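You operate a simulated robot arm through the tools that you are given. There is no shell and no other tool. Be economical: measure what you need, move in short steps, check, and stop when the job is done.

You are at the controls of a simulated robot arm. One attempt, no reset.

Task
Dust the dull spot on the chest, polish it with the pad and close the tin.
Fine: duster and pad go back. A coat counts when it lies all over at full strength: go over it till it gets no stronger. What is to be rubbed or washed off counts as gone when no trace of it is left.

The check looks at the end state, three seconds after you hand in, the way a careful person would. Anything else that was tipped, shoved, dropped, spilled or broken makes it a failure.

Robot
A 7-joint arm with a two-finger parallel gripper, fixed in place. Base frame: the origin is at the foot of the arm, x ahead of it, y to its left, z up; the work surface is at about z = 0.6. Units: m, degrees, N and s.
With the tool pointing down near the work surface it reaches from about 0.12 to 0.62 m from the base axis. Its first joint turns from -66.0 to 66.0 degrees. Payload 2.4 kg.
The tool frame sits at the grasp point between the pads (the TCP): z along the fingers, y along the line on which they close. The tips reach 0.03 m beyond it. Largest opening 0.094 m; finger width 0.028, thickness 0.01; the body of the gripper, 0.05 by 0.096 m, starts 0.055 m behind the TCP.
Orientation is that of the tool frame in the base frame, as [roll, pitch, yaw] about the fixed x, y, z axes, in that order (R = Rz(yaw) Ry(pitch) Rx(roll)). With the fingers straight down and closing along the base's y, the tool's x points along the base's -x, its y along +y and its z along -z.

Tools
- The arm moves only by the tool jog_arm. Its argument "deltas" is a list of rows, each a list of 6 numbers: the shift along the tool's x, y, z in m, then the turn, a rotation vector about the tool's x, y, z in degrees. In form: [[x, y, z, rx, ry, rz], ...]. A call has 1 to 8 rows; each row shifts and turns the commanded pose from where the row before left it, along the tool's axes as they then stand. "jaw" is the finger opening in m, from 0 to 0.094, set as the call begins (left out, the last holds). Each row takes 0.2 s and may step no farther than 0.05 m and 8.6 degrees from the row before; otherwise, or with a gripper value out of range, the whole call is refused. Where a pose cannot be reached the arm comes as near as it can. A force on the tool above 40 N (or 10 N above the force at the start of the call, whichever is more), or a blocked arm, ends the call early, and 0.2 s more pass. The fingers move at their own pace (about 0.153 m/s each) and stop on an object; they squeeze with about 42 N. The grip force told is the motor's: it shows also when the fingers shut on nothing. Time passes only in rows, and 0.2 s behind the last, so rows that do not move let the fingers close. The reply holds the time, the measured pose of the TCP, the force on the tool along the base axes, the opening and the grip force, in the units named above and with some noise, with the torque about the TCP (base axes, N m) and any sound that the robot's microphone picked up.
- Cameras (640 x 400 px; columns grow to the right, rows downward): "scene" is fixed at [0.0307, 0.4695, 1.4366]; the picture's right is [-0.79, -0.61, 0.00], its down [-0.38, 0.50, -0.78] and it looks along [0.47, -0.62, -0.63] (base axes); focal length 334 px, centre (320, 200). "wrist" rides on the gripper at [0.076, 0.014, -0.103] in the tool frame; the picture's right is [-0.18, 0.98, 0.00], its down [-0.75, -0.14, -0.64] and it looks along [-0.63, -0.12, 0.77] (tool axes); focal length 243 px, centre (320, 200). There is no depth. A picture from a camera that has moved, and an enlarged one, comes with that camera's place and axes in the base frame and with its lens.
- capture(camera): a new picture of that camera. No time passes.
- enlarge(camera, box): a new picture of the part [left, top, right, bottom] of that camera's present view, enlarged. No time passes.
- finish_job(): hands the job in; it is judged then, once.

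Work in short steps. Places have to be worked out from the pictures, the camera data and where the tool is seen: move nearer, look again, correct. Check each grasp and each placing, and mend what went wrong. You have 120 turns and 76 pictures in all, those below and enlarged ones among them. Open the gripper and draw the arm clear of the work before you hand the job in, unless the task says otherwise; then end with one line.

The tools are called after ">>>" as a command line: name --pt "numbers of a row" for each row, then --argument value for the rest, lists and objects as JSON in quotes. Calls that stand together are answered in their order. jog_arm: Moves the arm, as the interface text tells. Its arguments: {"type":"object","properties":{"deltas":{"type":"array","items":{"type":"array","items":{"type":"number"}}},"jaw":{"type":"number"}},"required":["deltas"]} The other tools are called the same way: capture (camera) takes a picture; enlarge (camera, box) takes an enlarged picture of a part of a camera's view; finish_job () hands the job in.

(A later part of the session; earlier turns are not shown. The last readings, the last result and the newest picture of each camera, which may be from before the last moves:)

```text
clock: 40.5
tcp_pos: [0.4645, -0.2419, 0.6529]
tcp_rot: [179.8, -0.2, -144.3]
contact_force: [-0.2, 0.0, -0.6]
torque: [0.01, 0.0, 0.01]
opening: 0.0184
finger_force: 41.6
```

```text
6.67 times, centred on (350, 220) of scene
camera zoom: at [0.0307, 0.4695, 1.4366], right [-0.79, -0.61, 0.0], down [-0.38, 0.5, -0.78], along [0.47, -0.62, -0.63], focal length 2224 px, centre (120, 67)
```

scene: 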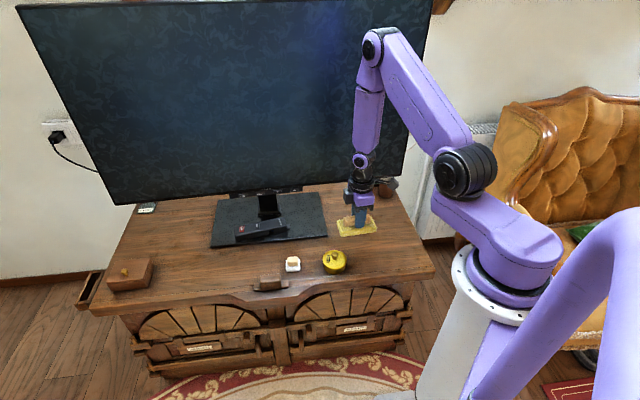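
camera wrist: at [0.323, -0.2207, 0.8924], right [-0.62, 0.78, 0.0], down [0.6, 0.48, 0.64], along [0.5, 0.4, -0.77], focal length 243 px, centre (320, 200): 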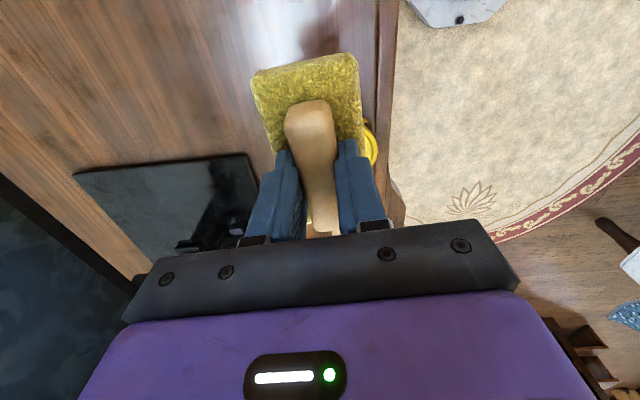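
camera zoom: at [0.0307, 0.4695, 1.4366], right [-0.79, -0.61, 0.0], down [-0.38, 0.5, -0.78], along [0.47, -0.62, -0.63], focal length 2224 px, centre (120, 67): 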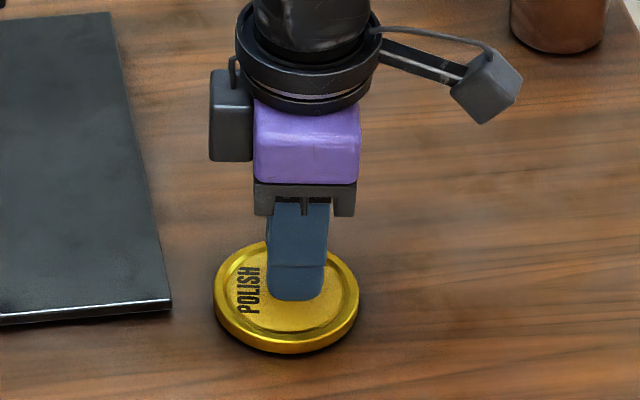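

Just above the surface; a few more millimetres until contact shows.

>>> jog_arm --pt "0 0 0.002 0 0 0" --pt "0 0 0.002 0 0 0" --pt "0 0 0 0 0 0"

```text
clock: 41.3
tcp_pos: [0.4635, -0.2409, 0.6493]
tcp_rot: [179.9, -0.2, -144.3]
contact_force: [-0.3, -0.5, 1.4]
torque: [0.03, 0.04, 0.05]
opening: 0.0187
finger_force: 42.6
```

>>> jog_arm --pt "0 0 0.001 0 0 0" --pt "0 0 0 0 0 0"

```text
clock: 41.9
tcp_pos: [0.4661, -0.2411, 0.6487]
tcp_rot: [-180.0, -0.1, -144.4]
contact_force: [-8.5, 2.2, 37.0]
torque: [0.09, 0.2, 0.06]
opening: 0.0184
finger_force: 42.2
```

Lid is on the surface (TCP z 0.649). Release and rise, then go towards the pad.

>>> jog_arm --pt "0 0 -0.001 0 0 0" --pt "0 0 0 0 0 0" --pt "0 0 0 0 0 0" --jaw 0.05

>>> jog_arm --pt "0 0 -0.02 0 0 0" --pt "0 0 -0.04 0 0 0" --pt "0 0 -0.04 0 0 0" --pt "0 0 0 0 0 0"

>>> enlarge --camera "scene" --box '[280, 190, 400, 280]'

```text
clock: 42.7
tcp_pos: [0.4638, -0.2401, 0.6484]
tcp_rot: [180.0, -0.2, -144.4]
contact_force: [0.7, -0.7, -0.2]
torque: [-0.02, 0.03, -0.02]
opening: 0.0497
finger_force: 0.1
```

```text
clock: 43.7
tcp_pos: [0.4655, -0.2411, 0.7501]
tcp_rot: [179.9, -0.2, -144.3]
contact_force: [-0.5, 0.6, -0.7]
torque: [-0.01, -0.02, -0.01]
opening: 0.0499
finger_force: 0.2
```

```text
4.44 times, centred on (340, 235) of scene
camera zoom: at [0.0307, 0.4695, 1.4366], right [-0.79, -0.61, 0.0], down [-0.38, 0.5, -0.78], along [0.47, -0.62, -0.63], focal length 1482 px, centre (231, 44)
```

zoom: 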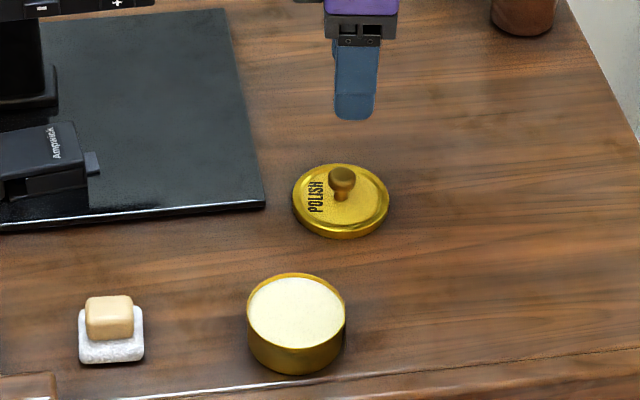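

Lid rests flat. Now over to the pad, turning back to yaw −129.

>>> jog_arm --pt "-0.0336 0.0288 0 0 0 0" --pt "-0.0336 0.0288 0 0 0 0" --pt "-0.0336 0.0288 0 0 0 0" --pt "-0.0336 0.0288 0 0 0 0" --pt "-0.0336 0.0288 0 0 0 0" --pt "0 0 0 0 0 -7.6" --pt "0 0 0 0 0 -7.6" --pt "0 0 0 0 0 0"

>>> enlarge --camera "wrist" --box '[220, 20, 420, 180]'

```text
clock: 45.5
tcp_pos: [0.5164, -0.0258, 0.7482]
tcp_rot: [179.8, -0.1, -129.0]
contact_force: [0.3, -0.2, -0.1]
torque: [-0.05, -0.02, -0.03]
opening: 0.0496
finger_force: 0.1
```

```text
2.50 times, centred on (320, 100) of wrist
camera zoom: at [0.458, -0.0752, 0.8523], right [-0.65, 0.76, 0.0], down [0.59, 0.5, 0.64], along [0.49, 0.42, -0.77], focal length 606 px, centre (320, 450)
```

zoom: 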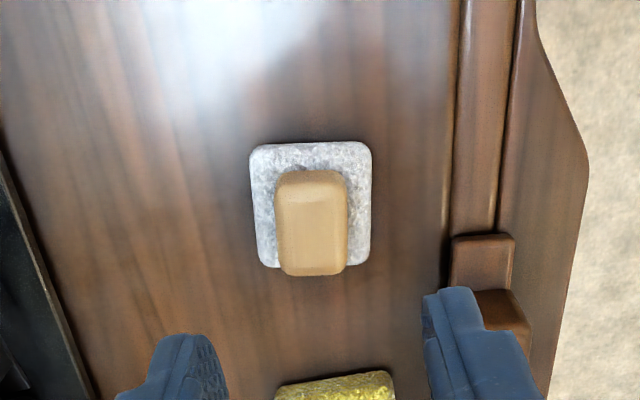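

Aligned with the pad's handle; small correction and partway down.

>>> jog_arm --pt "0.0045 -0.0022 0.025 0 0 0" --pt "0 0 0.025 0 0 0" --pt "0 0 0.015 0 0 0" --pt "0 0 0 0 0 0"

>>> enlarge --camera "wrist" --box '[220, 60, 420, 220]'

>>> enlarge --camera "scene" --box '[255, 220, 335, 280]'

```text
clock: 46.5
tcp_pos: [0.5178, -0.0308, 0.6852]
tcp_rot: [179.9, -0.1, -129.0]
contact_force: [0.4, -0.6, -0.4]
torque: [0.03, 0.03, 0.01]
opening: 0.0501
finger_force: 0.1
```

```text
2.50 times, centred on (320, 140) of wrist
camera zoom: at [0.458, -0.0817, 0.7884], right [-0.65, 0.76, 0.0], down [0.59, 0.5, 0.64], along [0.49, 0.41, -0.77], focal length 606 px, centre (320, 350)
```

zoom: 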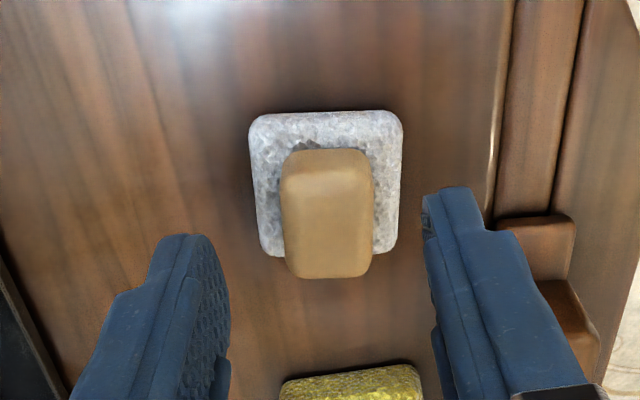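

```text
6.67 times, centred on (295, 250) of scene
camera zoom: at [0.0307, 0.4695, 1.4366], right [-0.79, -0.61, 0.0], down [-0.38, 0.5, -0.78], along [0.47, -0.62, -0.63], focal length 2224 px, centre (487, -133)
```

zoom: 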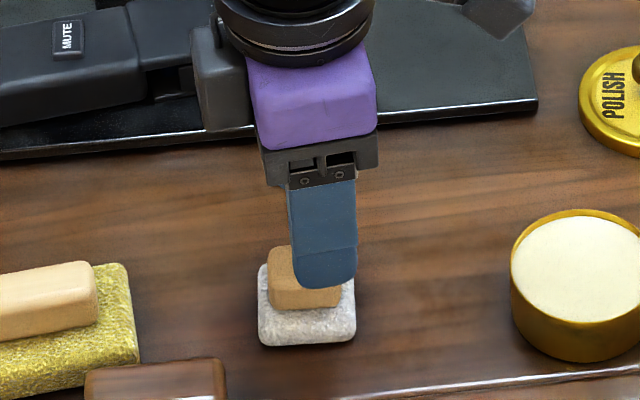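

Handle centre about (0.520,−0.027); trimming, then descending to straddle it.

>>> jog_arm --pt "-0.005 0.001 0.01 0 0 0" --pt "0 0 0.01 0 0 0" --pt "0 0 0.007 0 0 0" --pt "0 0 0 0 0 0"

>>> enlarge --camera "scene" --box '[255, 220, 335, 280]'

```text
clock: 47.5
tcp_pos: [0.5189, -0.0264, 0.6576]
tcp_rot: [179.9, -0.1, -129.1]
contact_force: [0.7, 0.2, -0.1]
torque: [-0.01, -0.02, 0.05]
opening: 0.0501
finger_force: 0.0
```

```text
6.67 times, centred on (295, 250) of scene
camera zoom: at [0.0307, 0.4695, 1.4366], right [-0.79, -0.61, 0.0], down [-0.38, 0.5, -0.78], along [0.47, -0.62, -0.63], focal length 2224 px, centre (487, -133)
```

zoom: 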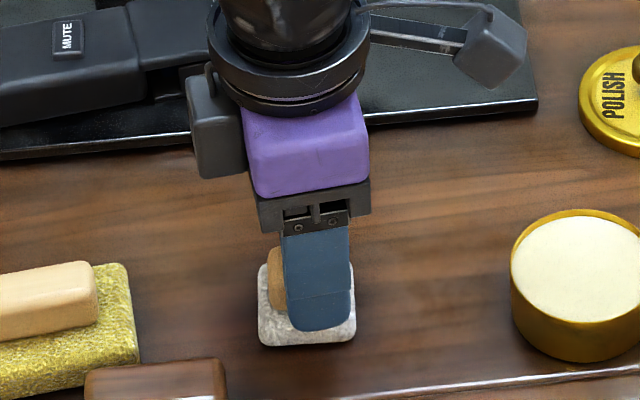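

A further 5 mm along the handle, then close and lift a little.

>>> jog_arm --pt "-0.005 0 0.002 0 0 0" --pt "0 0 0 0 0 0"

>>> jog_arm --pt "0 0 0 0 0 0" --pt "0 0 0 0 0 0" --pt "0 0 0 0 0 0" --jaw 0.0

>>> jog_arm --pt "0 0 -0.02 0 0 0" --pt "0 0 -0.03 0 0 0" --pt "0 0 0 0 0 0"

>>> enlarge --camera "scene" --box '[255, 210, 335, 270]'

```text
clock: 48.1
tcp_pos: [0.5223, -0.0213, 0.6545]
tcp_rot: [179.9, -0.1, -129.0]
contact_force: [-0.5, -0.7, -0.6]
torque: [-0.01, 0.02, 0.0]
opening: 0.05
finger_force: 0.1
```

```text
clock: 48.9
tcp_pos: [0.5233, -0.0232, 0.6562]
tcp_rot: [179.9, -0.1, -129.0]
contact_force: [-0.3, -0.3, 0.9]
torque: [-0.08, -0.04, 0.0]
opening: 0.0247
finger_force: 41.9
```

```text
clock: 49.7
tcp_pos: [0.5213, -0.022, 0.7051]
tcp_rot: [179.9, 0.0, -129.1]
contact_force: [0.3, -0.4, -1.1]
torque: [-0.03, 0.03, -0.01]
opening: 0.0247
finger_force: 41.6
```

```text
6.67 times, centred on (295, 240) of scene
camera zoom: at [0.0307, 0.4695, 1.4366], right [-0.79, -0.61, 0.0], down [-0.38, 0.5, -0.78], along [0.47, -0.62, -0.63], focal length 2224 px, centre (487, -67)
```

zoom: 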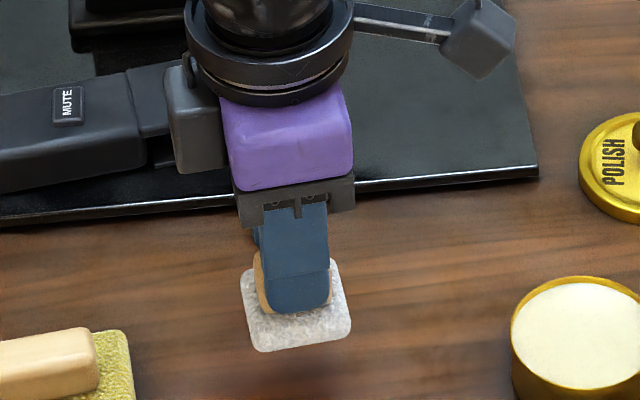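

Pad held (home TCP 0.522,−0.0225,0.6555). I carry it above the tin, centre judged (0.418,−0.1075).

>>> jog_arm --pt "0 0 -0.04 0 0 0" --pt "0.033 0.0067 0 0 0 0" --pt "0.033 0.0067 0 0 0 0" --pt "0.033 0.0067 0 0 0 0" --pt "0.0327 0.0067 0 0 0 0" --pt "0 0 0 0 0 0" --pt "0 0 0.025 0 0 0" --pt "0 0 0 0 0 0"

>>> enlarge --camera "scene" --box '[300, 210, 380, 270]'

>>> capture --camera "wrist"

```text
clock: 51.5
tcp_pos: [0.4182, -0.1065, 0.722]
tcp_rot: [179.9, -0.1, -129.1]
contact_force: [0.2, 0.1, 0.2]
torque: [0.01, -0.02, 0.0]
opening: 0.0247
finger_force: 42.1
```

```text
6.67 times, centred on (340, 240) of scene
camera zoom: at [0.0307, 0.4695, 1.4366], right [-0.79, -0.61, 0.0], down [-0.38, 0.5, -0.78], along [0.47, -0.62, -0.63], focal length 2224 px, centre (187, -67)
```

zoom: 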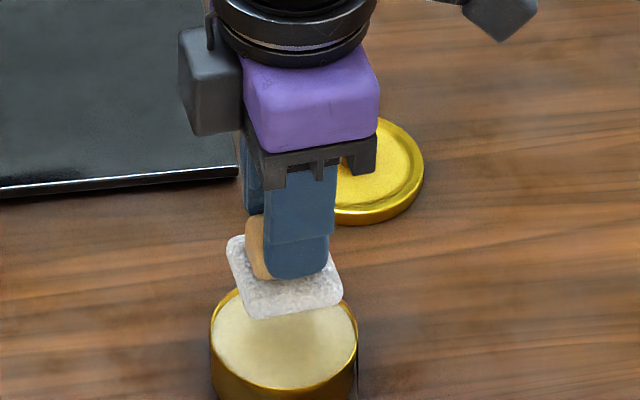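

```text
29 pictures are left
camera wrist: at [0.3591, -0.1569, 0.8258], right [-0.65, 0.76, 0.0], down [0.59, 0.5, 0.64], along [0.49, 0.41, -0.77], focal length 243 px, centre (320, 200)
```

wrist: 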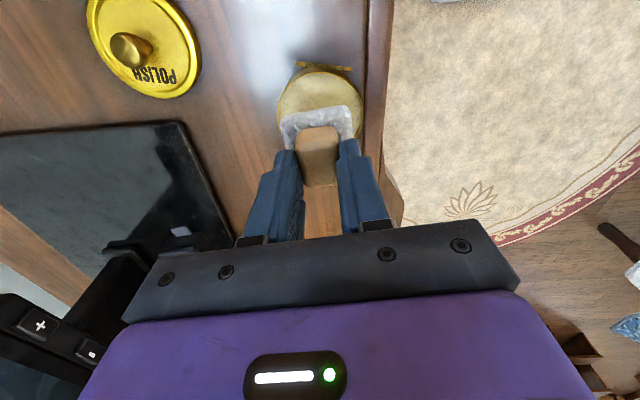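

Pad is centred over the tin in both views. Lowering until it touches the polish.

>>> jog_arm --pt "0 0 0.02 0 0 0" --pt "0 0 0.01 0 0 0" --pt "0 0 0.004 0 0 0" --pt "0 0 0.003 0 0 0" --pt "0 0 0 0 0 0"

```text
clock: 52.5
tcp_pos: [0.4186, -0.108, 0.6863]
tcp_rot: [179.7, -0.2, -129.1]
contact_force: [-1.7, 0.4, 9.3]
torque: [-0.09, -0.03, -0.02]
opening: 0.0247
finger_force: 41.8
stopped in row 5: the force on the tool passed its limit at 42 N (the readings are from after the stop); the commanded pose is now the measured one
```

Contact at 0.686. I raise and check whether the pad took polish.

>>> enlarge --camera "scene" --box '[310, 230, 370, 275]'

>>> jog_arm --pt "0 0 -0.02 0 0 0" --pt "0 0 -0.03 0 0 0" --pt "0 0 0 0 0 0"

>>> enlarge --camera "scene" --box '[310, 215, 370, 275]'

```text
8.89 times, centred on (340, 252) of scene
camera zoom: at [0.0305, 0.4696, 1.4366], right [-0.79, -0.61, 0.0], down [-0.38, 0.5, -0.78], along [0.47, -0.62, -0.63], focal length 2965 px, centre (142, -267)
```

zoom: 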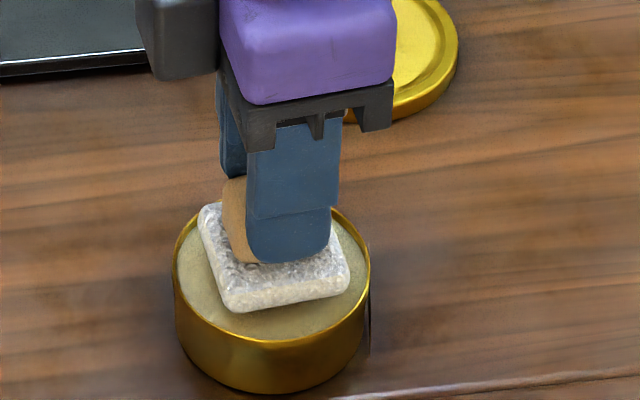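

```text
clock: 53.3
tcp_pos: [0.4198, -0.1091, 0.7364]
tcp_rot: [179.8, -0.1, -129.1]
contact_force: [0.6, 0.2, -1.2]
torque: [0.03, 0.02, -0.02]
opening: 0.0245
finger_force: 41.8
```

```text
6.67 times, centred on (340, 245) of scene
camera zoom: at [0.0307, 0.4695, 1.4366], right [-0.79, -0.61, 0.0], down [-0.38, 0.5, -0.78], along [0.47, -0.62, -0.63], focal length 2224 px, centre (187, -100)
```

zoom: 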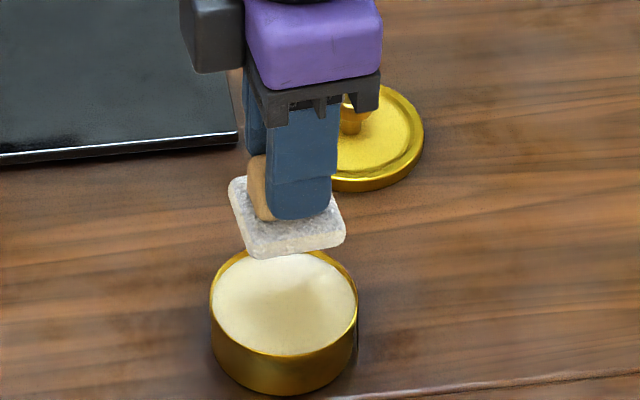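

Pad looks creamy underneath. I carry it to the near-front corner of the dull spot and lower.

>>> jog_arm --pt "0.0395 0 0 0 0 0" --pt "0.0395 0.001 0 0 0 0" --pt "0.0395 0 0 0 0 0" --pt "0.0395 0 0 0 0 0" --pt "0 0 0.03 0 0 0" --pt "0 0 0.03 0 0 0" --pt "0 0 0.015 0 0 0" --pt "0 0 0 0 0 0"

>>> jog_arm --pt "0 0 0.003 0 0 0" --pt "0 0 0.002 0 0 0" --pt "0 0 0 0 0 0"

```text
clock: 55.1
tcp_pos: [0.3171, -0.2305, 0.6605]
tcp_rot: [179.8, -0.1, -129.2]
contact_force: [-0.3, -0.7, 0.1]
torque: [-0.03, 0.03, -0.01]
opening: 0.0245
finger_force: 42.4
```

```text
clock: 55.9
tcp_pos: [0.3163, -0.23, 0.6553]
tcp_rot: [179.9, -0.1, -129.1]
contact_force: [0.0, 0.0, 0.5]
torque: [0.0, 0.0, -0.01]
opening: 0.0249
finger_force: 41.7
```

Almost touching (0.6553); press 0.8 mm and make the first two strokes.

>>> jog_arm --pt "0 0 0.0008 0 0 0" --pt "0 -0.018 0 0 0 0" --pt "0 -0.018 0 0 0 0" --pt "0 -0.018 0 0 0 0" --pt "0 -0.018 0 0 0 0" --pt "0 -0.018 0 0 0 0" --pt "0 -0.015 0 0 0 0" --pt "0.02 0 0 0 0 0"

>>> enlarge --camera "scene" --box '[330, 200, 430, 280]'

```text
clock: 57.7
tcp_pos: [0.3877, -0.3115, 0.6557]
tcp_rot: [179.9, -0.2, -129.1]
contact_force: [0.4, 0.5, 1.1]
torque: [-0.01, -0.1, 0.01]
opening: 0.0247
finger_force: 41.7
```

```text
5.00 times, centred on (380, 240) of scene
camera zoom: at [0.0307, 0.4695, 1.4366], right [-0.79, -0.61, 0.0], down [-0.38, 0.5, -0.78], along [0.47, -0.62, -0.63], focal length 1668 px, centre (20, 0)
```

zoom: 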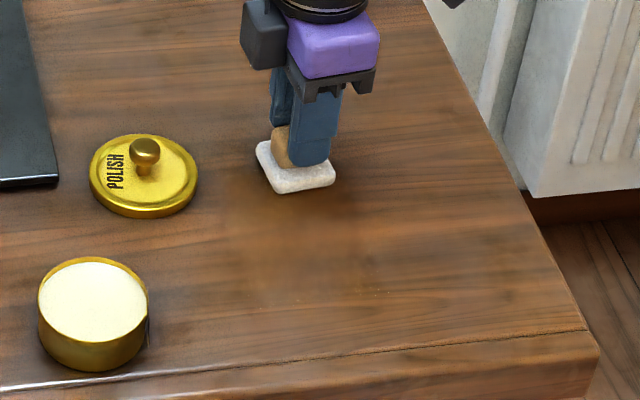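

A coat is appearing. I press slightly harder and continue stroke by stroke.

>>> jog_arm --pt "0 0.015 0.0006 0 0 0" --pt "0 0.018 0.0004 0 0 0" --pt "0 0.018 0 0 0 0" --pt "0 0.018 0 0 0 0" --pt "0 0.018 0 0 0 0" --pt "0 0.018 0 0 0 0" --pt "0.01 0 0 0 0 0" --pt "0.01 0 0 0 0 0"

>>> jog_arm --pt "0 -0.015 0 0 0 0" --pt "0 -0.018 0 0 0 0" --pt "0 -0.018 0 0 0 0" --pt "0 -0.018 0 0 0 0" --pt "0 -0.018 0 0 0 0" --pt "0 -0.018 0 0 0 0" --pt "0.01 0 0 0 0 0" --pt "0.01 0 0 0 0 0"

```text
clock: 59.4
tcp_pos: [0.2974, -0.2519, 0.6546]
tcp_rot: [179.6, -0.1, -128.8]
contact_force: [-2.2, 0.5, 8.9]
torque: [-0.1, 0.13, -0.01]
opening: 0.0246
finger_force: 42.0
stopped in row 8: the force on the tool passed its limit at 40 N (the readings are from after the stop); the commanded pose is now the measured one
```

```text
clock: 60.6
tcp_pos: [0.361, -0.3047, 0.6537]
tcp_rot: [179.1, -0.1, -128.9]
contact_force: [-1.8, 0.7, 9.7]
torque: [-0.13, -0.05, -0.01]
opening: 0.0247
finger_force: 42.1
out of reach, approached as far as the arm can: row 4
stopped in row 6: the force on the tool passed its limit at 45 N (the readings are from after the stop); the commanded pose is now the measured one
```

Force crept up with a slight tilt. I level, ease half a millimetre and continue at the next column.

>>> jog_arm --pt "0 0 -0.0006 0.9 0 0" --pt "0.015 -0.012 0 0 0 0" --pt "0 -0.018 0 0 0 0" --pt "0 0 0 0 0 0"

>>> enlarge --camera "scene" --box '[330, 200, 430, 280]'

```text
clock: 61.6
tcp_pos: [0.3743, -0.3332, 0.6543]
tcp_rot: [179.9, -0.1, -129.0]
contact_force: [-2.7, -0.1, 2.1]
torque: [0.04, 0.13, 0.04]
opening: 0.0249
finger_force: 42.3
```

```text
5.00 times, centred on (380, 240) of scene
camera zoom: at [0.0306, 0.4695, 1.4366], right [-0.79, -0.61, 0.0], down [-0.38, 0.5, -0.78], along [0.47, -0.62, -0.63], focal length 1668 px, centre (20, 0)
```

zoom: 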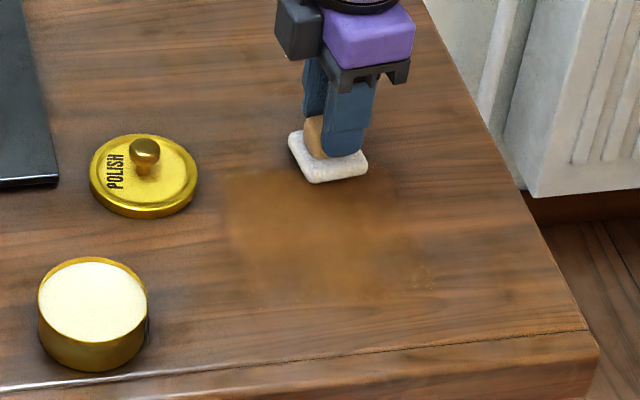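

Coat is building. Continue: back across at x≈+0.02, then the next column.

>>> jog_arm --pt "0.004 0.012 0.0002 0 0 0" --pt "0 0.018 0 0 0 0" --pt "0 0.018 0 0 0 0" --pt "0 0.018 0 0 0 0" --pt "0 0.018 0 0 0 0" --pt "0 0.018 0 0 0 0" --pt "0.009 0 0 0 0 0" --pt "0.009 0 0 0 0 0"

>>> jog_arm --pt "0 -0.012 -0.0002 0 0 0" --pt "0 -0.018 0 0 0 0" --pt "0 -0.018 0 0 0 0" --pt "0 -0.018 0 0 0 0" --pt "0 -0.018 0 0 0 0" --pt "0 -0.018 0 0 0 0" --pt "0 0 0 0 0 0"

```text
clock: 63.4
tcp_pos: [0.2811, -0.2871, 0.655]
tcp_rot: [179.9, -0.1, -128.8]
contact_force: [0.4, -0.3, 0.6]
torque: [-0.02, 0.0, -0.02]
opening: 0.0247
finger_force: 42.0
```

```text
clock: 65.0
tcp_pos: [0.3598, -0.3511, 0.6544]
tcp_rot: [180.0, -0.1, -129.0]
contact_force: [-5.7, 4.1, 19.3]
torque: [0.09, 0.26, -0.02]
opening: 0.0248
finger_force: 42.4
```

Next column outward (x≈+0.05), back toward the front.

>>> jog_arm --pt "0.013 0 -0.0004 0 0 0" --pt "0 0.018 0 0 0 0" --pt "0 0.018 0 0 0 0" --pt "0 0.018 0 0 0 0" --pt "0 0.018 0.0003 0 0 0" --pt "0 0.018 0.0003 0 0 0" --pt "0 0 0 0 0 0"

>>> jog_arm --pt "0 0.012 -0.02 0 0 0" --pt "0 0.03 -0.04 0 0 0" --pt "0 0 -0.04 0 0 0" --pt "0 0 0 0 0 0"

>>> enlarge --camera "scene" --box '[340, 205, 430, 275]'

```text
clock: 66.6
tcp_pos: [0.2841, -0.3039, 0.6544]
tcp_rot: [-179.8, -0.2, -128.6]
contact_force: [13.9, 3.9, 32.9]
torque: [0.33, -0.65, -0.04]
opening: 0.0247
finger_force: 41.4
```

```text
clock: 67.6
tcp_pos: [0.2485, -0.2775, 0.7538]
tcp_rot: [179.9, -0.1, -128.9]
contact_force: [-0.2, -0.5, -0.5]
torque: [-0.03, -0.04, 0.02]
opening: 0.0246
finger_force: 42.5
```

```text
5.71 times, centred on (385, 240) of scene
camera zoom: at [0.0307, 0.4695, 1.4366], right [-0.79, -0.61, 0.0], down [-0.38, 0.5, -0.78], along [0.47, -0.62, -0.63], focal length 1906 px, centre (-51, -29)
```

zoom: 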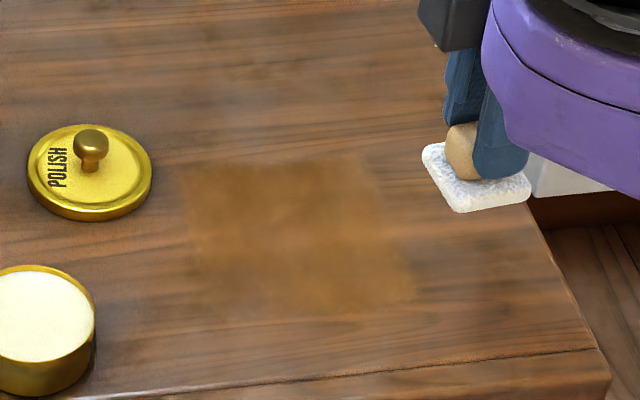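

A coat covers the spot area but looks uneven. I look closer at it.

>>> enlarge --camera "scene" --box '[360, 220, 410, 262]'

```text
9.52 times, centred on (385, 241) of scene
camera zoom: at [0.0307, 0.4695, 1.4366], right [-0.79, -0.61, 0.0], down [-0.38, 0.5, -0.78], along [0.47, -0.62, -0.63], focal length 3177 px, centre (-299, -190)
```

zoom: 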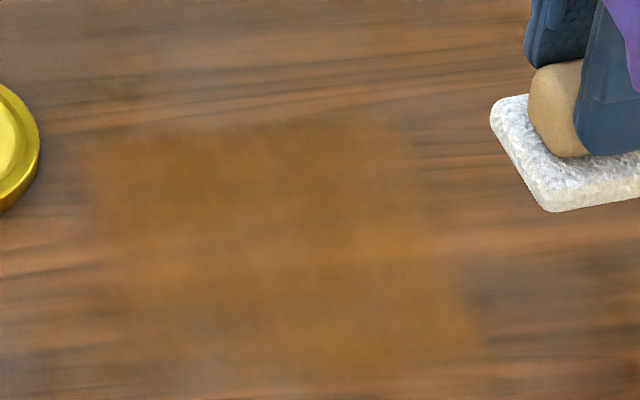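

The coat is thin towards the edges and front-left. I fetch fresh polish from the tin.

>>> jog_arm --pt "-0.0398 -0.0041 0 0 0 0" --pt "-0.0398 -0.0041 0 0 0 0" --pt "-0.0398 -0.0041 0 0 0 0" --pt "-0.0398 -0.0041 0 0 0 0" --pt "-0.0398 -0.0041 0 0 0 0" --pt "-0.0398 -0.0041 0 0 0 0" --pt "0 0 0 0 0 0" --pt "0 0 0.03 0 0 0"

```text
clock: 69.4
tcp_pos: [0.4201, -0.107, 0.7244]
tcp_rot: [-179.9, 0.0, -129.1]
contact_force: [0.0, -0.1, -0.9]
torque: [0.0, -0.01, 0.01]
opening: 0.0248
finger_force: 41.8
```

>>> jog_arm --pt "0.001 0.001 0.02 0 0 0" --pt "0 0 0.012 0 0 0" --pt "0 0 0.004 0 0 0" --pt "0 0 0.002 0 0 0" --pt "0 0 0 0 0 0"

>>> jog_arm --pt "0 0 -0.02 0 0 0" --pt "0 0 -0.03 0 0 0" --pt "0 0 0 0 0 0"

```text
clock: 70.6
tcp_pos: [0.4178, -0.1078, 0.6852]
tcp_rot: [-179.9, -0.1, -128.8]
contact_force: [-0.1, 0.5, 0.1]
torque: [0.02, -0.03, 0.02]
opening: 0.0247
finger_force: 42.0
```

```text
clock: 71.4
tcp_pos: [0.4169, -0.1097, 0.7379]
tcp_rot: [179.8, 0.0, -128.9]
contact_force: [0.4, 0.3, -0.5]
torque: [0.01, -0.01, -0.01]
opening: 0.0246
finger_force: 42.2
```

No contact force registered that time; I dip again slightly deeper.

>>> jog_arm --pt "0 0 0.03 0 0 0" --pt "0 0 0.02 0 0 0" --pt "0 0 0.002 0 0 0" --pt "0 0 0.001 0 0 0" --pt "0 0 0.0008 0 0 0" --pt "0 0 0 0 0 0"

```text
clock: 72.3
tcp_pos: [0.4171, -0.1077, 0.6844]
tcp_rot: [179.9, -0.3, -128.8]
contact_force: [-3.2, 2.0, 13.7]
torque: [0.09, 0.03, 0.02]
opening: 0.0248
finger_force: 41.7
stopped in row 4: the force on the tool passed its limit at 42 N (the readings are from after the stop); the commanded pose is now the measured one
```

Dipped. Back to the spot, starting a bit further toward the tin side.

>>> jog_arm --pt "0 0 -0.02 0 0 0" --pt "0 0 -0.03 0 0 0" --pt "0.0375 0 0 0 0 0" --pt "0.0375 0 0 0 0 0" --pt "0.0375 0 0 0 0 0" --pt "0.0375 0 0 0 0 0" --pt "0 0 0.03 0 0 0" --pt "0 0 0.03 0 0 0"

>>> jog_arm --pt "0 0 0.01 0 0 0" --pt "0 0 0.008 0 0 0" --pt "0 0 0 0 0 0"

```text
clock: 74.1
tcp_pos: [0.3239, -0.227, 0.6762]
tcp_rot: [-180.0, -0.2, -128.8]
contact_force: [-0.1, 0.6, 0.1]
torque: [-0.02, -0.01, -0.04]
opening: 0.0247
finger_force: 42.1
```

```text
clock: 74.9
tcp_pos: [0.3231, -0.2256, 0.6583]
tcp_rot: [179.9, -0.2, -128.8]
contact_force: [0.1, 0.2, -0.6]
torque: [0.01, -0.01, 0.01]
opening: 0.0247
finger_force: 42.4
```

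>>> jog_arm --pt "0 0 0.0025 0 0 0" --pt "0 0 0.0008 0 0 0" --pt "0 0 0 0 0 0"

```text
clock: 75.7
tcp_pos: [0.3235, -0.226, 0.6548]
tcp_rot: [-180.0, -0.2, -128.8]
contact_force: [0.3, 1.0, 3.0]
torque: [0.09, -0.01, 0.0]
opening: 0.0248
finger_force: 41.9
```

Light contact. Second-coat strokes: first column back, then next column forward.

>>> jog_arm --pt "0 -0.018 0.0003 0 0 0" --pt "0 -0.018 0 0 0 0" --pt "0 -0.018 0 0 0 0" --pt "0 -0.018 0 0 0 0" --pt "0 -0.018 0 0 0 0" --pt "0.005 -0.014 0 0 0 0" --pt "0.012 0 0 0 0 0"

>>> jog_arm --pt "0 0.018 0 0 0 0" --pt "0 0.018 0 0 0 0" --pt "0 0.018 0 0 0 0" --pt "0 0.018 0 0 0 0" --pt "0 0.018 0 0 0 0" --pt "0 0.014 0 0 0 0" --pt "0.018 0 0 0 0 0"

```text
clock: 77.3
tcp_pos: [0.3919, -0.3026, 0.6546]
tcp_rot: [-179.7, -0.3, -128.7]
contact_force: [5.4, 3.0, 14.7]
torque: [0.37, -0.2, -0.1]
opening: 0.0246
finger_force: 42.0
out of reach, approached as far as the arm can: row 4
```

```text
clock: 78.9
tcp_pos: [0.3011, -0.2453, 0.6539]
tcp_rot: [179.9, -0.2, -128.5]
contact_force: [-2.2, -1.2, 6.0]
torque: [-0.2, 0.16, -0.06]
opening: 0.0248
finger_force: 42.7
stopped in row 7: the force on the tool passed its limit at 40 N (the readings are from after the stop); the commanded pose is now the measured one
```

>>> jog_arm --pt "0.013 0 -0.0005 0 0 0" --pt "0 -0.018 0 0 0 0" --pt "0 -0.018 0 0 0 0" --pt "0 -0.018 0 0 0 0" --pt "0 -0.018 0 0 0 0" --pt "0 -0.018 0 0 0 0" --pt "0 -0.018 0 0 0 0" --pt "0.015 -0.01 0 0 0 0"

>>> enlarge --camera "scene" --box '[350, 210, 420, 265]'

```text
clock: 79.5
tcp_pos: [0.3028, -0.2634, 0.6531]
tcp_rot: [179.3, -0.3, -128.5]
contact_force: [-1.1, -0.4, 7.8]
torque: [-0.15, -0.09, -0.01]
opening: 0.0247
finger_force: 42.6
stopped in row 3: the force on the tool passed its limit at 41 N (the readings are from after the stop); the commanded pose is now the measured one
```

```text
7.27 times, centred on (385, 238) of scene
camera zoom: at [0.0306, 0.4696, 1.4366], right [-0.79, -0.61, 0.0], down [-0.38, 0.5, -0.78], along [0.47, -0.62, -0.63], focal length 2426 px, centre (-153, -73)
```

zoom: 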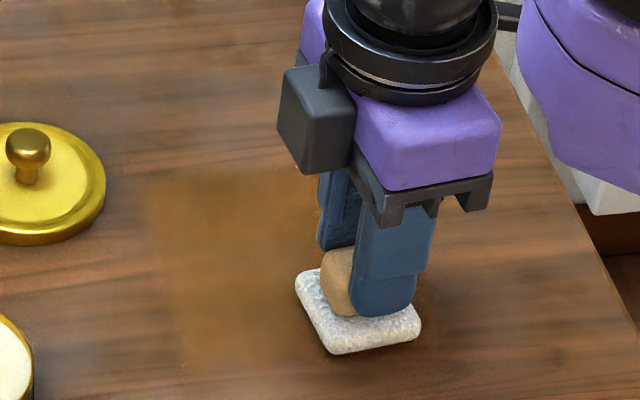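

Left part now uniform. Level and ease, then continue with the middle column.

>>> jog_arm --pt "0 0.01 -0.0012 0.7 0 0" --pt "0 -0.018 0 0 0 0" --pt "0 -0.018 0 0 0 0" --pt "0 -0.018 0 0 0 0" --pt "0 -0.018 0 0 0 0" --pt "0 -0.018 0 0 0 0" --pt "0 -0.02 0 0 0 0" --pt "0.018 0 0 0 0 0"

```text
clock: 81.3
tcp_pos: [0.3673, -0.3378, 0.6546]
tcp_rot: [180.0, -0.4, -128.6]
contact_force: [-0.4, -0.3, -0.3]
torque: [0.0, -0.01, -0.02]
opening: 0.0247
finger_force: 42.0
out of reach, approached as far as the arm can: row 5
```

No load in that stroke; press 0.9 mm and come forward in this column.

>>> jog_arm --pt "0 0 0.0009 0 0 0" --pt "0 0.018 0 0 0 0" --pt "0 0.018 0 0 0 0" --pt "0 0.018 0 0 0 0" --pt "0 0.018 0 0 0 0" --pt "0 0.018 0 0 0 0" --pt "0 0.02 0 0 0 0" --pt "-0.018 0 0 0 0 0"

>>> jog_arm --pt "0 -0.018 0 0 0 0" --pt "0 -0.018 0 0 0 0" --pt "0 -0.018 0 0 0 0" --pt "0 -0.018 0 0 0 0" --pt "0 -0.018 0 0 0 0" --pt "0 -0.018 0 0 0 0" --pt "0 0 0 0 0 0"

```text
clock: 83.1
tcp_pos: [0.2925, -0.2555, 0.6557]
tcp_rot: [-179.9, -0.3, -128.6]
contact_force: [-0.4, 0.4, 0.4]
torque: [-0.03, -0.01, 0.0]
opening: 0.0246
finger_force: 41.9
```

```text
clock: 84.7
tcp_pos: [0.3733, -0.3207, 0.6552]
tcp_rot: [-180.0, -0.3, -128.4]
contact_force: [0.2, 0.7, 0.1]
torque: [-0.01, 0.01, -0.01]
opening: 0.0245
finger_force: 42.4
out of reach, approached as far as the arm can: row 4
```

Still unloaded at 0.655; pressing 1.2 mm more.

>>> jog_arm --pt "0 0 0.0012 0 0 0" --pt "0 0 0 0 0 0"

```text
clock: 85.3
tcp_pos: [0.3745, -0.3189, 0.6544]
tcp_rot: [-179.9, -0.2, -128.5]
contact_force: [-0.1, 0.1, 0.0]
torque: [0.01, 0.0, 0.01]
opening: 0.0246
finger_force: 41.6
```

>>> jog_arm --pt "0 0 0.0008 0 0 0" --pt "0 0.018 0 0 0 0" --pt "0 0.018 0 0 0 0" --pt "0 0.018 0 0 0 0" --pt "0 0.018 0 0 0 0" --pt "0 0.018 0 0 0 0" --pt "0 0.018 0 0 0 0"

```text
clock: 86.9
tcp_pos: [0.2919, -0.2535, 0.6523]
tcp_rot: [-179.8, -0.2, -128.4]
contact_force: [8.0, -4.9, 23.4]
torque: [-0.19, -0.35, -0.02]
opening: 0.0248
finger_force: 42.2
```

Loaded (≈23 N) this time. Shift a column outward with slight easing and go back, then the outer column.

>>> jog_arm --pt "0.016 0 -0.0003 0 0 0" --pt "0 -0.018 0 0 0 0" --pt "0 -0.018 0 0 0 0" --pt "0 -0.018 0 0 0 0" --pt "0 -0.018 0 0 0 0" --pt "0 -0.018 0 0 0 0" --pt "0 -0.018 0 0 0 0"

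>>> jog_arm --pt "0.016 0 0 0 0 0" --pt "0 0.018 0 0 0 0" --pt "0 0.018 0 0 0 0" --pt "0 0.018 0 0 0 0" --pt "0 0.018 0 0 0 0" --pt "0 0.018 0 0 0 0" --pt "0 0.018 0 0 0 0"

```text
clock: 87.3
tcp_pos: [0.2847, -0.2571, 0.6526]
tcp_rot: [179.8, -0.2, -128.3]
contact_force: [-1.4, -1.2, 7.5]
torque: [-0.14, 0.13, -0.02]
opening: 0.0242
finger_force: 41.9
stopped in row 1: the force on the tool passed its limit at 40 N (the readings are from after the stop); the commanded pose is now the measured one
```

```text
clock: 88.9
tcp_pos: [0.1885, -0.2027, 0.6529]
tcp_rot: [179.8, -0.1, -128.3]
contact_force: [-0.6, -1.5, -0.2]
torque: [-0.04, 0.01, -0.03]
opening: 0.0248
finger_force: 42.3
```

A stop chained badly and the pad overran to the front edge. I lift it and look.

>>> jog_arm --pt "0 0 -0.02 0 0 0" --pt "0 0 -0.03 0 0 0" --pt "0 0 0 0 0 0"

>>> enlarge --camera "scene" --box '[350, 205, 440, 275]'

```text
clock: 89.7
tcp_pos: [0.1897, -0.2038, 0.7041]
tcp_rot: [179.8, -0.3, -128.3]
contact_force: [-0.4, 0.0, -0.5]
torque: [0.01, -0.01, -0.04]
opening: 0.0245
finger_force: 41.8
```

```text
5.71 times, centred on (395, 240) of scene
camera zoom: at [0.0307, 0.4695, 1.4366], right [-0.79, -0.61, 0.0], down [-0.38, 0.5, -0.78], along [0.47, -0.62, -0.63], focal length 1906 px, centre (-109, -29)
```

zoom: 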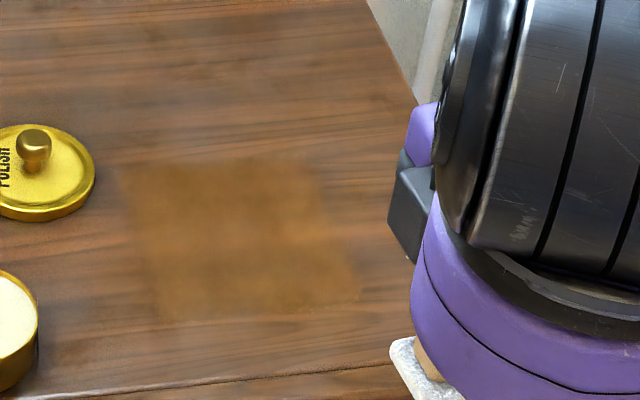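

The coat forms a clean ~12 cm square, centred ≈(0.349,−0.280); no smear in front. Strength is nearly even but edges look weaker, so I re-dip and go over all again.

>>> jog_arm --pt "0 0 -0.033 0 0 0" --pt "-0.0361 -0.0199 0 0 0 0" --pt "-0.0361 -0.0199 0 0 0 0" --pt "-0.0361 -0.0199 0 0 0 0" --pt "-0.0361 -0.0199 0 0 0 0" --pt "-0.0361 -0.0199 0 0 0 0" --pt "-0.0361 -0.0199 0 0 0 0.7" --pt "0 0 0 0 0 0"

>>> jog_arm --pt "0 0 0.03 0 0 0" --pt "0 0 0.02 0 0 0" --pt "0 0 0.002 0 0 0" --pt "0 0 0.001 0 0 0" --pt "0 0 0.001 0 0 0" --pt "0 0 0 0 0 0"

```text
clock: 91.5
tcp_pos: [0.416, -0.1059, 0.7334]
tcp_rot: [179.8, -0.3, -129.1]
contact_force: [-0.6, 0.0, -1.4]
torque: [0.02, 0.01, -0.02]
opening: 0.0247
finger_force: 41.9
```

```text
clock: 92.4
tcp_pos: [0.4173, -0.1065, 0.6845]
tcp_rot: [179.7, -0.4, -128.9]
contact_force: [-2.9, 3.8, 13.4]
torque: [-0.08, 0.13, -0.03]
opening: 0.0248
finger_force: 41.6
stopped in row 4: the force on the tool passed its limit at 41 N (the readings are from after the stop); the commanded pose is now the measured one
```

Dipped. Move to the left-hand (tin-side) column and lower, leveling.

>>> jog_arm --pt "0 0 -0.02 0.3 -0.4 0" --pt "0 0 -0.03 0 0 0" --pt "0.0362 -0.0029 0 0 0 0" --pt "0.0362 -0.0029 0 0 0 0" --pt "0.0362 -0.0029 0 0 0 0" --pt "0.036 -0.0029 0 0 0 0" --pt "0 0 0.035 0 0 0" --pt "0 0 0.035 0 0 0"

>>> jog_arm --pt "0 0 0.006 0 0 0" --pt "0 0 0.003 0 0 0" --pt "0 0 0.0015 0 0 0" --pt "0 0 0 0 0 0"

```text
clock: 94.2
tcp_pos: [0.3362, -0.2275, 0.6635]
tcp_rot: [-179.9, 0.0, -129.0]
contact_force: [-0.1, -0.6, -0.6]
torque: [0.02, -0.02, -0.02]
opening: 0.0247
finger_force: 42.1
```

```text
clock: 95.2
tcp_pos: [0.335, -0.2266, 0.653]
tcp_rot: [-179.9, 0.0, -128.9]
contact_force: [-0.1, 3.3, 20.9]
torque: [0.0, 0.23, -0.01]
opening: 0.0246
finger_force: 42.0
```

Good load. Column 1 back.

>>> jog_arm --pt "0 -0.016 -0.0002 0 0 0" --pt "0 -0.016 0 0 0 0" --pt "0 -0.016 0 0 0 0" --pt "0 -0.016 0 0 0 0" --pt "0.004 -0.016 0 0 0 0" --pt "0.004 -0.012 0 0 0 0" --pt "0.01 0 0 0 0 0"

```text
clock: 95.5
tcp_pos: [0.3364, -0.2271, 0.6532]
tcp_rot: [179.5, -0.1, -128.8]
contact_force: [-0.8, 1.1, 10.5]
torque: [-0.11, -0.08, -0.01]
opening: 0.0246
finger_force: 42.5
stopped in row 1: the force on the tool passed its limit at 45 N (the readings are from after the stop); the commanded pose is now the measured one
```

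>>> jog_arm --pt "0 0 -0.0008 0.5 0 0" --pt "0 -0.016 0 0 0 0" --pt "0 -0.016 0 0 0 0" --pt "0 -0.016 0 0 0 0" --pt "0 -0.016 0 0 0 0" --pt "0.004 -0.016 0 0 0 0" --pt "0.014 -0.01 0 0 0 0"

```text
clock: 97.1
tcp_pos: [0.3915, -0.2983, 0.6551]
tcp_rot: [-180.0, 0.0, -128.8]
contact_force: [1.3, 5.9, 17.8]
torque: [0.29, 0.0, -0.02]
opening: 0.0248
finger_force: 41.8
out of reach, approached as far as the arm can: row 5
```

Good. Column 2 forward, with a tiny descent along the way.

>>> jog_arm --pt "0 0.016 -0.0002 0 0 0" --pt "0 0.016 0.0001 0 0 0" --pt "0 0.016 0.0002 0 0 0" --pt "0 0.016 0.0002 0 0 0" --pt "0 0.016 0.0002 0 0 0" --pt "0 0.016 0.0002 0 0 0" --pt "0 0 0 0 0 0"

```text
clock: 98.7
tcp_pos: [0.3156, -0.236, 0.6532]
tcp_rot: [179.9, -0.1, -129.0]
contact_force: [2.4, -3.2, 8.9]
torque: [-0.14, -0.11, 0.0]
opening: 0.0247
finger_force: 41.9
```

Loaded throughout. Column 3: shift outward, go back.

>>> jog_arm --pt "0.016 0 -0.0002 0 0 0" --pt "0 -0.016 -0.0002 0 0 0" --pt "0 -0.016 -0.0002 0 0 0" --pt "0 -0.016 -0.0002 0 0 0" --pt "0 -0.016 -0.0001 0 0 0" --pt "0 -0.016 0 0 0 0" --pt "0 -0.016 0 0 0 0" --pt "0.014 0 0 0 0 0"

```text
clock: 100.5
tcp_pos: [0.3742, -0.3213, 0.6521]
tcp_rot: [-180.0, -0.2, -129.0]
contact_force: [0.1, -0.7, 0.5]
torque: [0.01, 0.02, -0.02]
opening: 0.0249
finger_force: 42.5
```

Load lost at the end; press a little and column 4 forward.

>>> jog_arm --pt "0 0 0.0008 0 0 0" --pt "0 0.016 0 0 0 0" --pt "0 0.016 0 0 0 0" --pt "0 0.016 0.0002 0 0 0" --pt "0 0.016 0.0002 0 0 0" --pt "0 0.016 0.0001 0 0 0" --pt "0 0.016 0 0 0 0"

```text
clock: 102.1
tcp_pos: [0.2986, -0.2597, 0.6526]
tcp_rot: [-179.8, 0.0, -128.9]
contact_force: [5.7, -3.8, 14.5]
torque: [-0.18, -0.22, 0.02]
opening: 0.0245
finger_force: 41.8
```

Column 5 (outward) back.

>>> jog_arm --pt "0.015 0 -0.0003 0 0 0" --pt "0 -0.016 0 0 0 0" --pt "0 -0.016 0 0 0 0" --pt "0 -0.016 0 0 0 0" --pt "0 -0.016 0 0 0 0" --pt "0 -0.016 0 0 0 0" --pt "0 -0.016 0 0 0 0" --pt "0.012 0 0 0 0 0"

```text
clock: 102.9
tcp_pos: [0.3098, -0.2882, 0.6525]
tcp_rot: [179.5, 0.0, -129.0]
contact_force: [-0.9, 1.9, 11.8]
torque: [-0.15, -0.06, 0.0]
opening: 0.0246
finger_force: 42.5
stopped in row 4: the force on the tool passed its limit at 44 N (the readings are from after the stop); the commanded pose is now the measured one
```

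>>> jog_arm --pt "0 0 -0.0006 0.5 0 0" --pt "0 -0.016 0 0 0 0" --pt "0 -0.016 0 0 0 0" --pt "0 -0.016 0 0 0 0" --pt "0 -0.016 0 0 0 0" --pt "0 -0.008 0 0 0 0" --pt "0.013 0 0 0 0 0"

```text
clock: 104.5
tcp_pos: [0.3577, -0.3434, 0.6528]
tcp_rot: [180.0, 0.0, -128.9]
contact_force: [0.8, 1.0, 0.5]
torque: [0.01, -0.02, 0.03]
opening: 0.0249
finger_force: 42.0
```

Column 6 forward with a little more press.

>>> jog_arm --pt "0 0 0.0008 0 0 0" --pt "0 0.016 0 0 0 0" --pt "0 0.016 0 0 0 0" --pt "0 0.016 0.0002 0 0 0" --pt "0 0.016 0.0001 0 0 0" --pt "0 0.016 0 0 0 0" --pt "0 0.016 0 0 0 0"

>>> jog_arm --pt "0 0 -0.02 0 0 0" --pt "0 0.03 -0.035 0 0 0" --pt "0 0.03 -0.03 0 0 0" --pt "0 0 0 0 0 0"

>>> enlarge --camera "scene" --box '[350, 215, 420, 270]'

```text
clock: 105.9
tcp_pos: [0.2985, -0.2995, 0.6514]
tcp_rot: [-179.4, -0.1, -129.0]
contact_force: [-1.8, 0.9, 8.8]
torque: [0.21, 0.17, 0.01]
opening: 0.0246
finger_force: 42.3
stopped in row 7: the force on the tool passed its limit at 41 N (the readings are from after the stop); the commanded pose is now the measured one
```

```text
clock: 106.9
tcp_pos: [0.2526, -0.2609, 0.7374]
tcp_rot: [-179.3, -0.1, -129.1]
contact_force: [0.3, 0.0, 0.2]
torque: [0.0, -0.03, -0.01]
opening: 0.0248
finger_force: 42.1
```

```text
7.27 times, centred on (385, 242) of scene
camera zoom: at [0.0307, 0.4695, 1.4366], right [-0.79, -0.61, 0.0], down [-0.38, 0.5, -0.78], along [0.47, -0.62, -0.63], focal length 2426 px, centre (-153, -109)
```

zoom: 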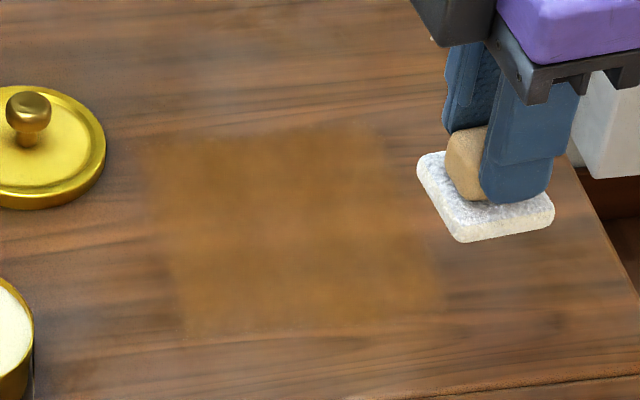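

Looks even now; I inspect closely for weak edges.

>>> enlarge --camera "scene" --box '[362, 225, 402, 255]'

```text
13.33 times, centred on (382, 240) of scene
camera zoom: at [0.0307, 0.4695, 1.4366], right [-0.79, -0.61, 0.0], down [-0.38, 0.5, -0.78], along [0.47, -0.62, -0.63], focal length 4448 px, centre (-507, -333)
```

zoom: 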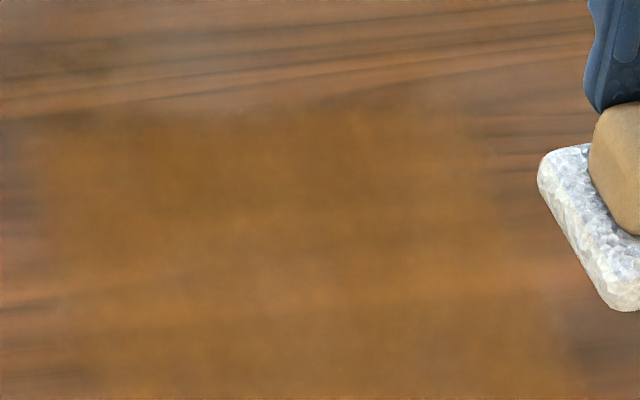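

Outer left and right strips look slightly weaker. One more dip, then extra passes along both edges.

>>> jog_arm --pt "-0.03725 -0.0052 0 -0.7 0 0" --pt "-0.03725 -0.0052 0 0 0 0" --pt "-0.03725 -0.0052 0 0 0 0" --pt "-0.03725 -0.0052 0 0 0 0" --pt "-0.03725 -0.0052 0 0 0 0" --pt "-0.03725 -0.0052 0 0 0 0" --pt "0 0 0 0 0 0" --pt "0 0 0.03 0 0 0"

>>> jog_arm --pt "0 0 0.015 0 0 0" --pt "0 0 0.006 0 0 0" --pt "0 0 0.002 0 0 0" --pt "0 0 0.001 0 0 0" --pt "0 0 0.001 0 0 0" --pt "0 0 0 0 0 0"

```text
clock: 108.7
tcp_pos: [0.4164, -0.1078, 0.706]
tcp_rot: [179.9, -0.1, -129.1]
contact_force: [0.2, 0.6, -1.2]
torque: [-0.01, -0.04, 0.0]
opening: 0.0246
finger_force: 41.6
```

```text
clock: 109.7
tcp_pos: [0.4176, -0.1073, 0.6842]
tcp_rot: [179.9, -0.2, -129.0]
contact_force: [-3.2, 0.7, 12.4]
torque: [0.03, -0.05, -0.01]
opening: 0.0246
finger_force: 42.1
stopped in row 4: the force on the tool passed its limit at 42 N (the readings are from after the stop); the commanded pose is now the measured one
```

>>> jog_arm --pt "0 0 -0.02 0 0 0" --pt "0 0 -0.03 0 0 0" --pt "0.0353 -0.0027 0 0 0 0" --pt "0.0353 -0.0027 0 0 0 0" --pt "0.0353 -0.0027 0 0 0 0" --pt "0.0353 -0.0027 0 0 0 0" --pt "0 0 0.035 0 0 0" --pt "0 0 0.035 0 0 0"

>>> jog_arm --pt "0 0 0.006 0 0 0" --pt "0 0 0.003 0 0 0" --pt "0 0 0.0005 0 0 0" --pt "0 0 0 0 0 0"

```text
clock: 111.5
tcp_pos: [0.336, -0.2252, 0.663]
tcp_rot: [179.9, -0.2, -129.0]
contact_force: [-0.5, -0.3, -0.4]
torque: [0.01, -0.01, -0.01]
opening: 0.0248
finger_force: 42.2
```

```text
clock: 112.5
tcp_pos: [0.3369, -0.2239, 0.6533]
tcp_rot: [179.8, -0.3, -128.9]
contact_force: [-0.1, -1.0, -1.1]
torque: [0.02, -0.02, -0.02]
opening: 0.0247
finger_force: 42.3
```

Just above contact; press 0.8 mm and stroke back along the left edge, then forward.

>>> jog_arm --pt "0 0 0.0008 0 0 0" --pt "0 -0.016 0 0 0 0" --pt "0 -0.016 0 0 0 0" --pt "0 -0.016 0 0 0 0" --pt "0 -0.016 0 0 0 0" --pt "0.002 -0.014 0 0 0 0" --pt "0.002 -0.008 0 0 0 0" --pt "0 0 0 0 0 0"

```text
clock: 114.3
tcp_pos: [0.4014, -0.281, 0.6516]
tcp_rot: [179.9, -0.2, -129.0]
contact_force: [-0.3, 0.3, 1.6]
torque: [0.09, -0.02, 0.02]
opening: 0.0249
finger_force: 42.0
```

>>> jog_arm --pt "0 0 0.0005 0 0 0" --pt "0 0.016 0 0 0 0" --pt "0 0.016 0 0 0 0" --pt "0 0.016 0.0001 0 0 0" --pt "0 0.016 0.0001 0 0 0" --pt "0 0.016 0.0001 0 0 0" --pt "0 0.01 0 0 0 0" --pt "0.012 0 -0.0002 0 0 0"

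```text
clock: 116.1
tcp_pos: [0.3213, -0.2317, 0.6531]
tcp_rot: [179.7, -0.1, -129.0]
contact_force: [0.0, 2.9, 4.8]
torque: [0.04, -0.12, 0.04]
opening: 0.0248
finger_force: 42.1
```

Now along the front edge outward, keeping contact.

>>> jog_arm --pt "0.014 0 0.0002 0 0 0" --pt "0.014 0 0 0 0 0" --pt "0.014 0 0 0 0 0" --pt "0.014 0 0 0 0 0" --pt "0.014 -0.002 0 0 0 0" --pt "0 0 0 0 0 0"

```text
clock: 117.5
tcp_pos: [0.2816, -0.2898, 0.6527]
tcp_rot: [179.9, -0.2, -129.0]
contact_force: [-0.1, -0.7, -1.4]
torque: [0.0, 0.02, 0.0]
opening: 0.0248
finger_force: 41.9
```

>>> jog_arm --pt "0 0 0.001 0 0 0" --pt "0 0 0.0005 0 0 0" --pt "0 0 0 0 0 0"

```text
clock: 118.3
tcp_pos: [0.2802, -0.2907, 0.6514]
tcp_rot: [180.0, -0.2, -129.1]
contact_force: [-3.1, -0.2, 27.4]
torque: [-0.02, 0.11, 0.0]
opening: 0.0247
finger_force: 41.9
```

Loaded; easing 0.4 mm and stroking back along the outer edge.

>>> jog_arm --pt "0 0 -0.0004 0 0 0" --pt "0 -0.016 0 0 0 0" --pt "0 -0.016 0 0 0 0" --pt "0 -0.016 0 0 0 0" --pt "0 -0.016 0 0 0 0" --pt "0 -0.016 0 0 0 0" --pt "0 -0.012 0 0 0 0"

```text
clock: 118.8
tcp_pos: [0.2828, -0.2914, 0.6527]
tcp_rot: [179.2, 0.0, -129.2]
contact_force: [-1.7, 0.2, 12.9]
torque: [-0.13, -0.07, -0.02]
opening: 0.0244
finger_force: 42.4
stopped in row 2: the force on the tool passed its limit at 44 N (the readings are from after the stop); the commanded pose is now the measured one
```

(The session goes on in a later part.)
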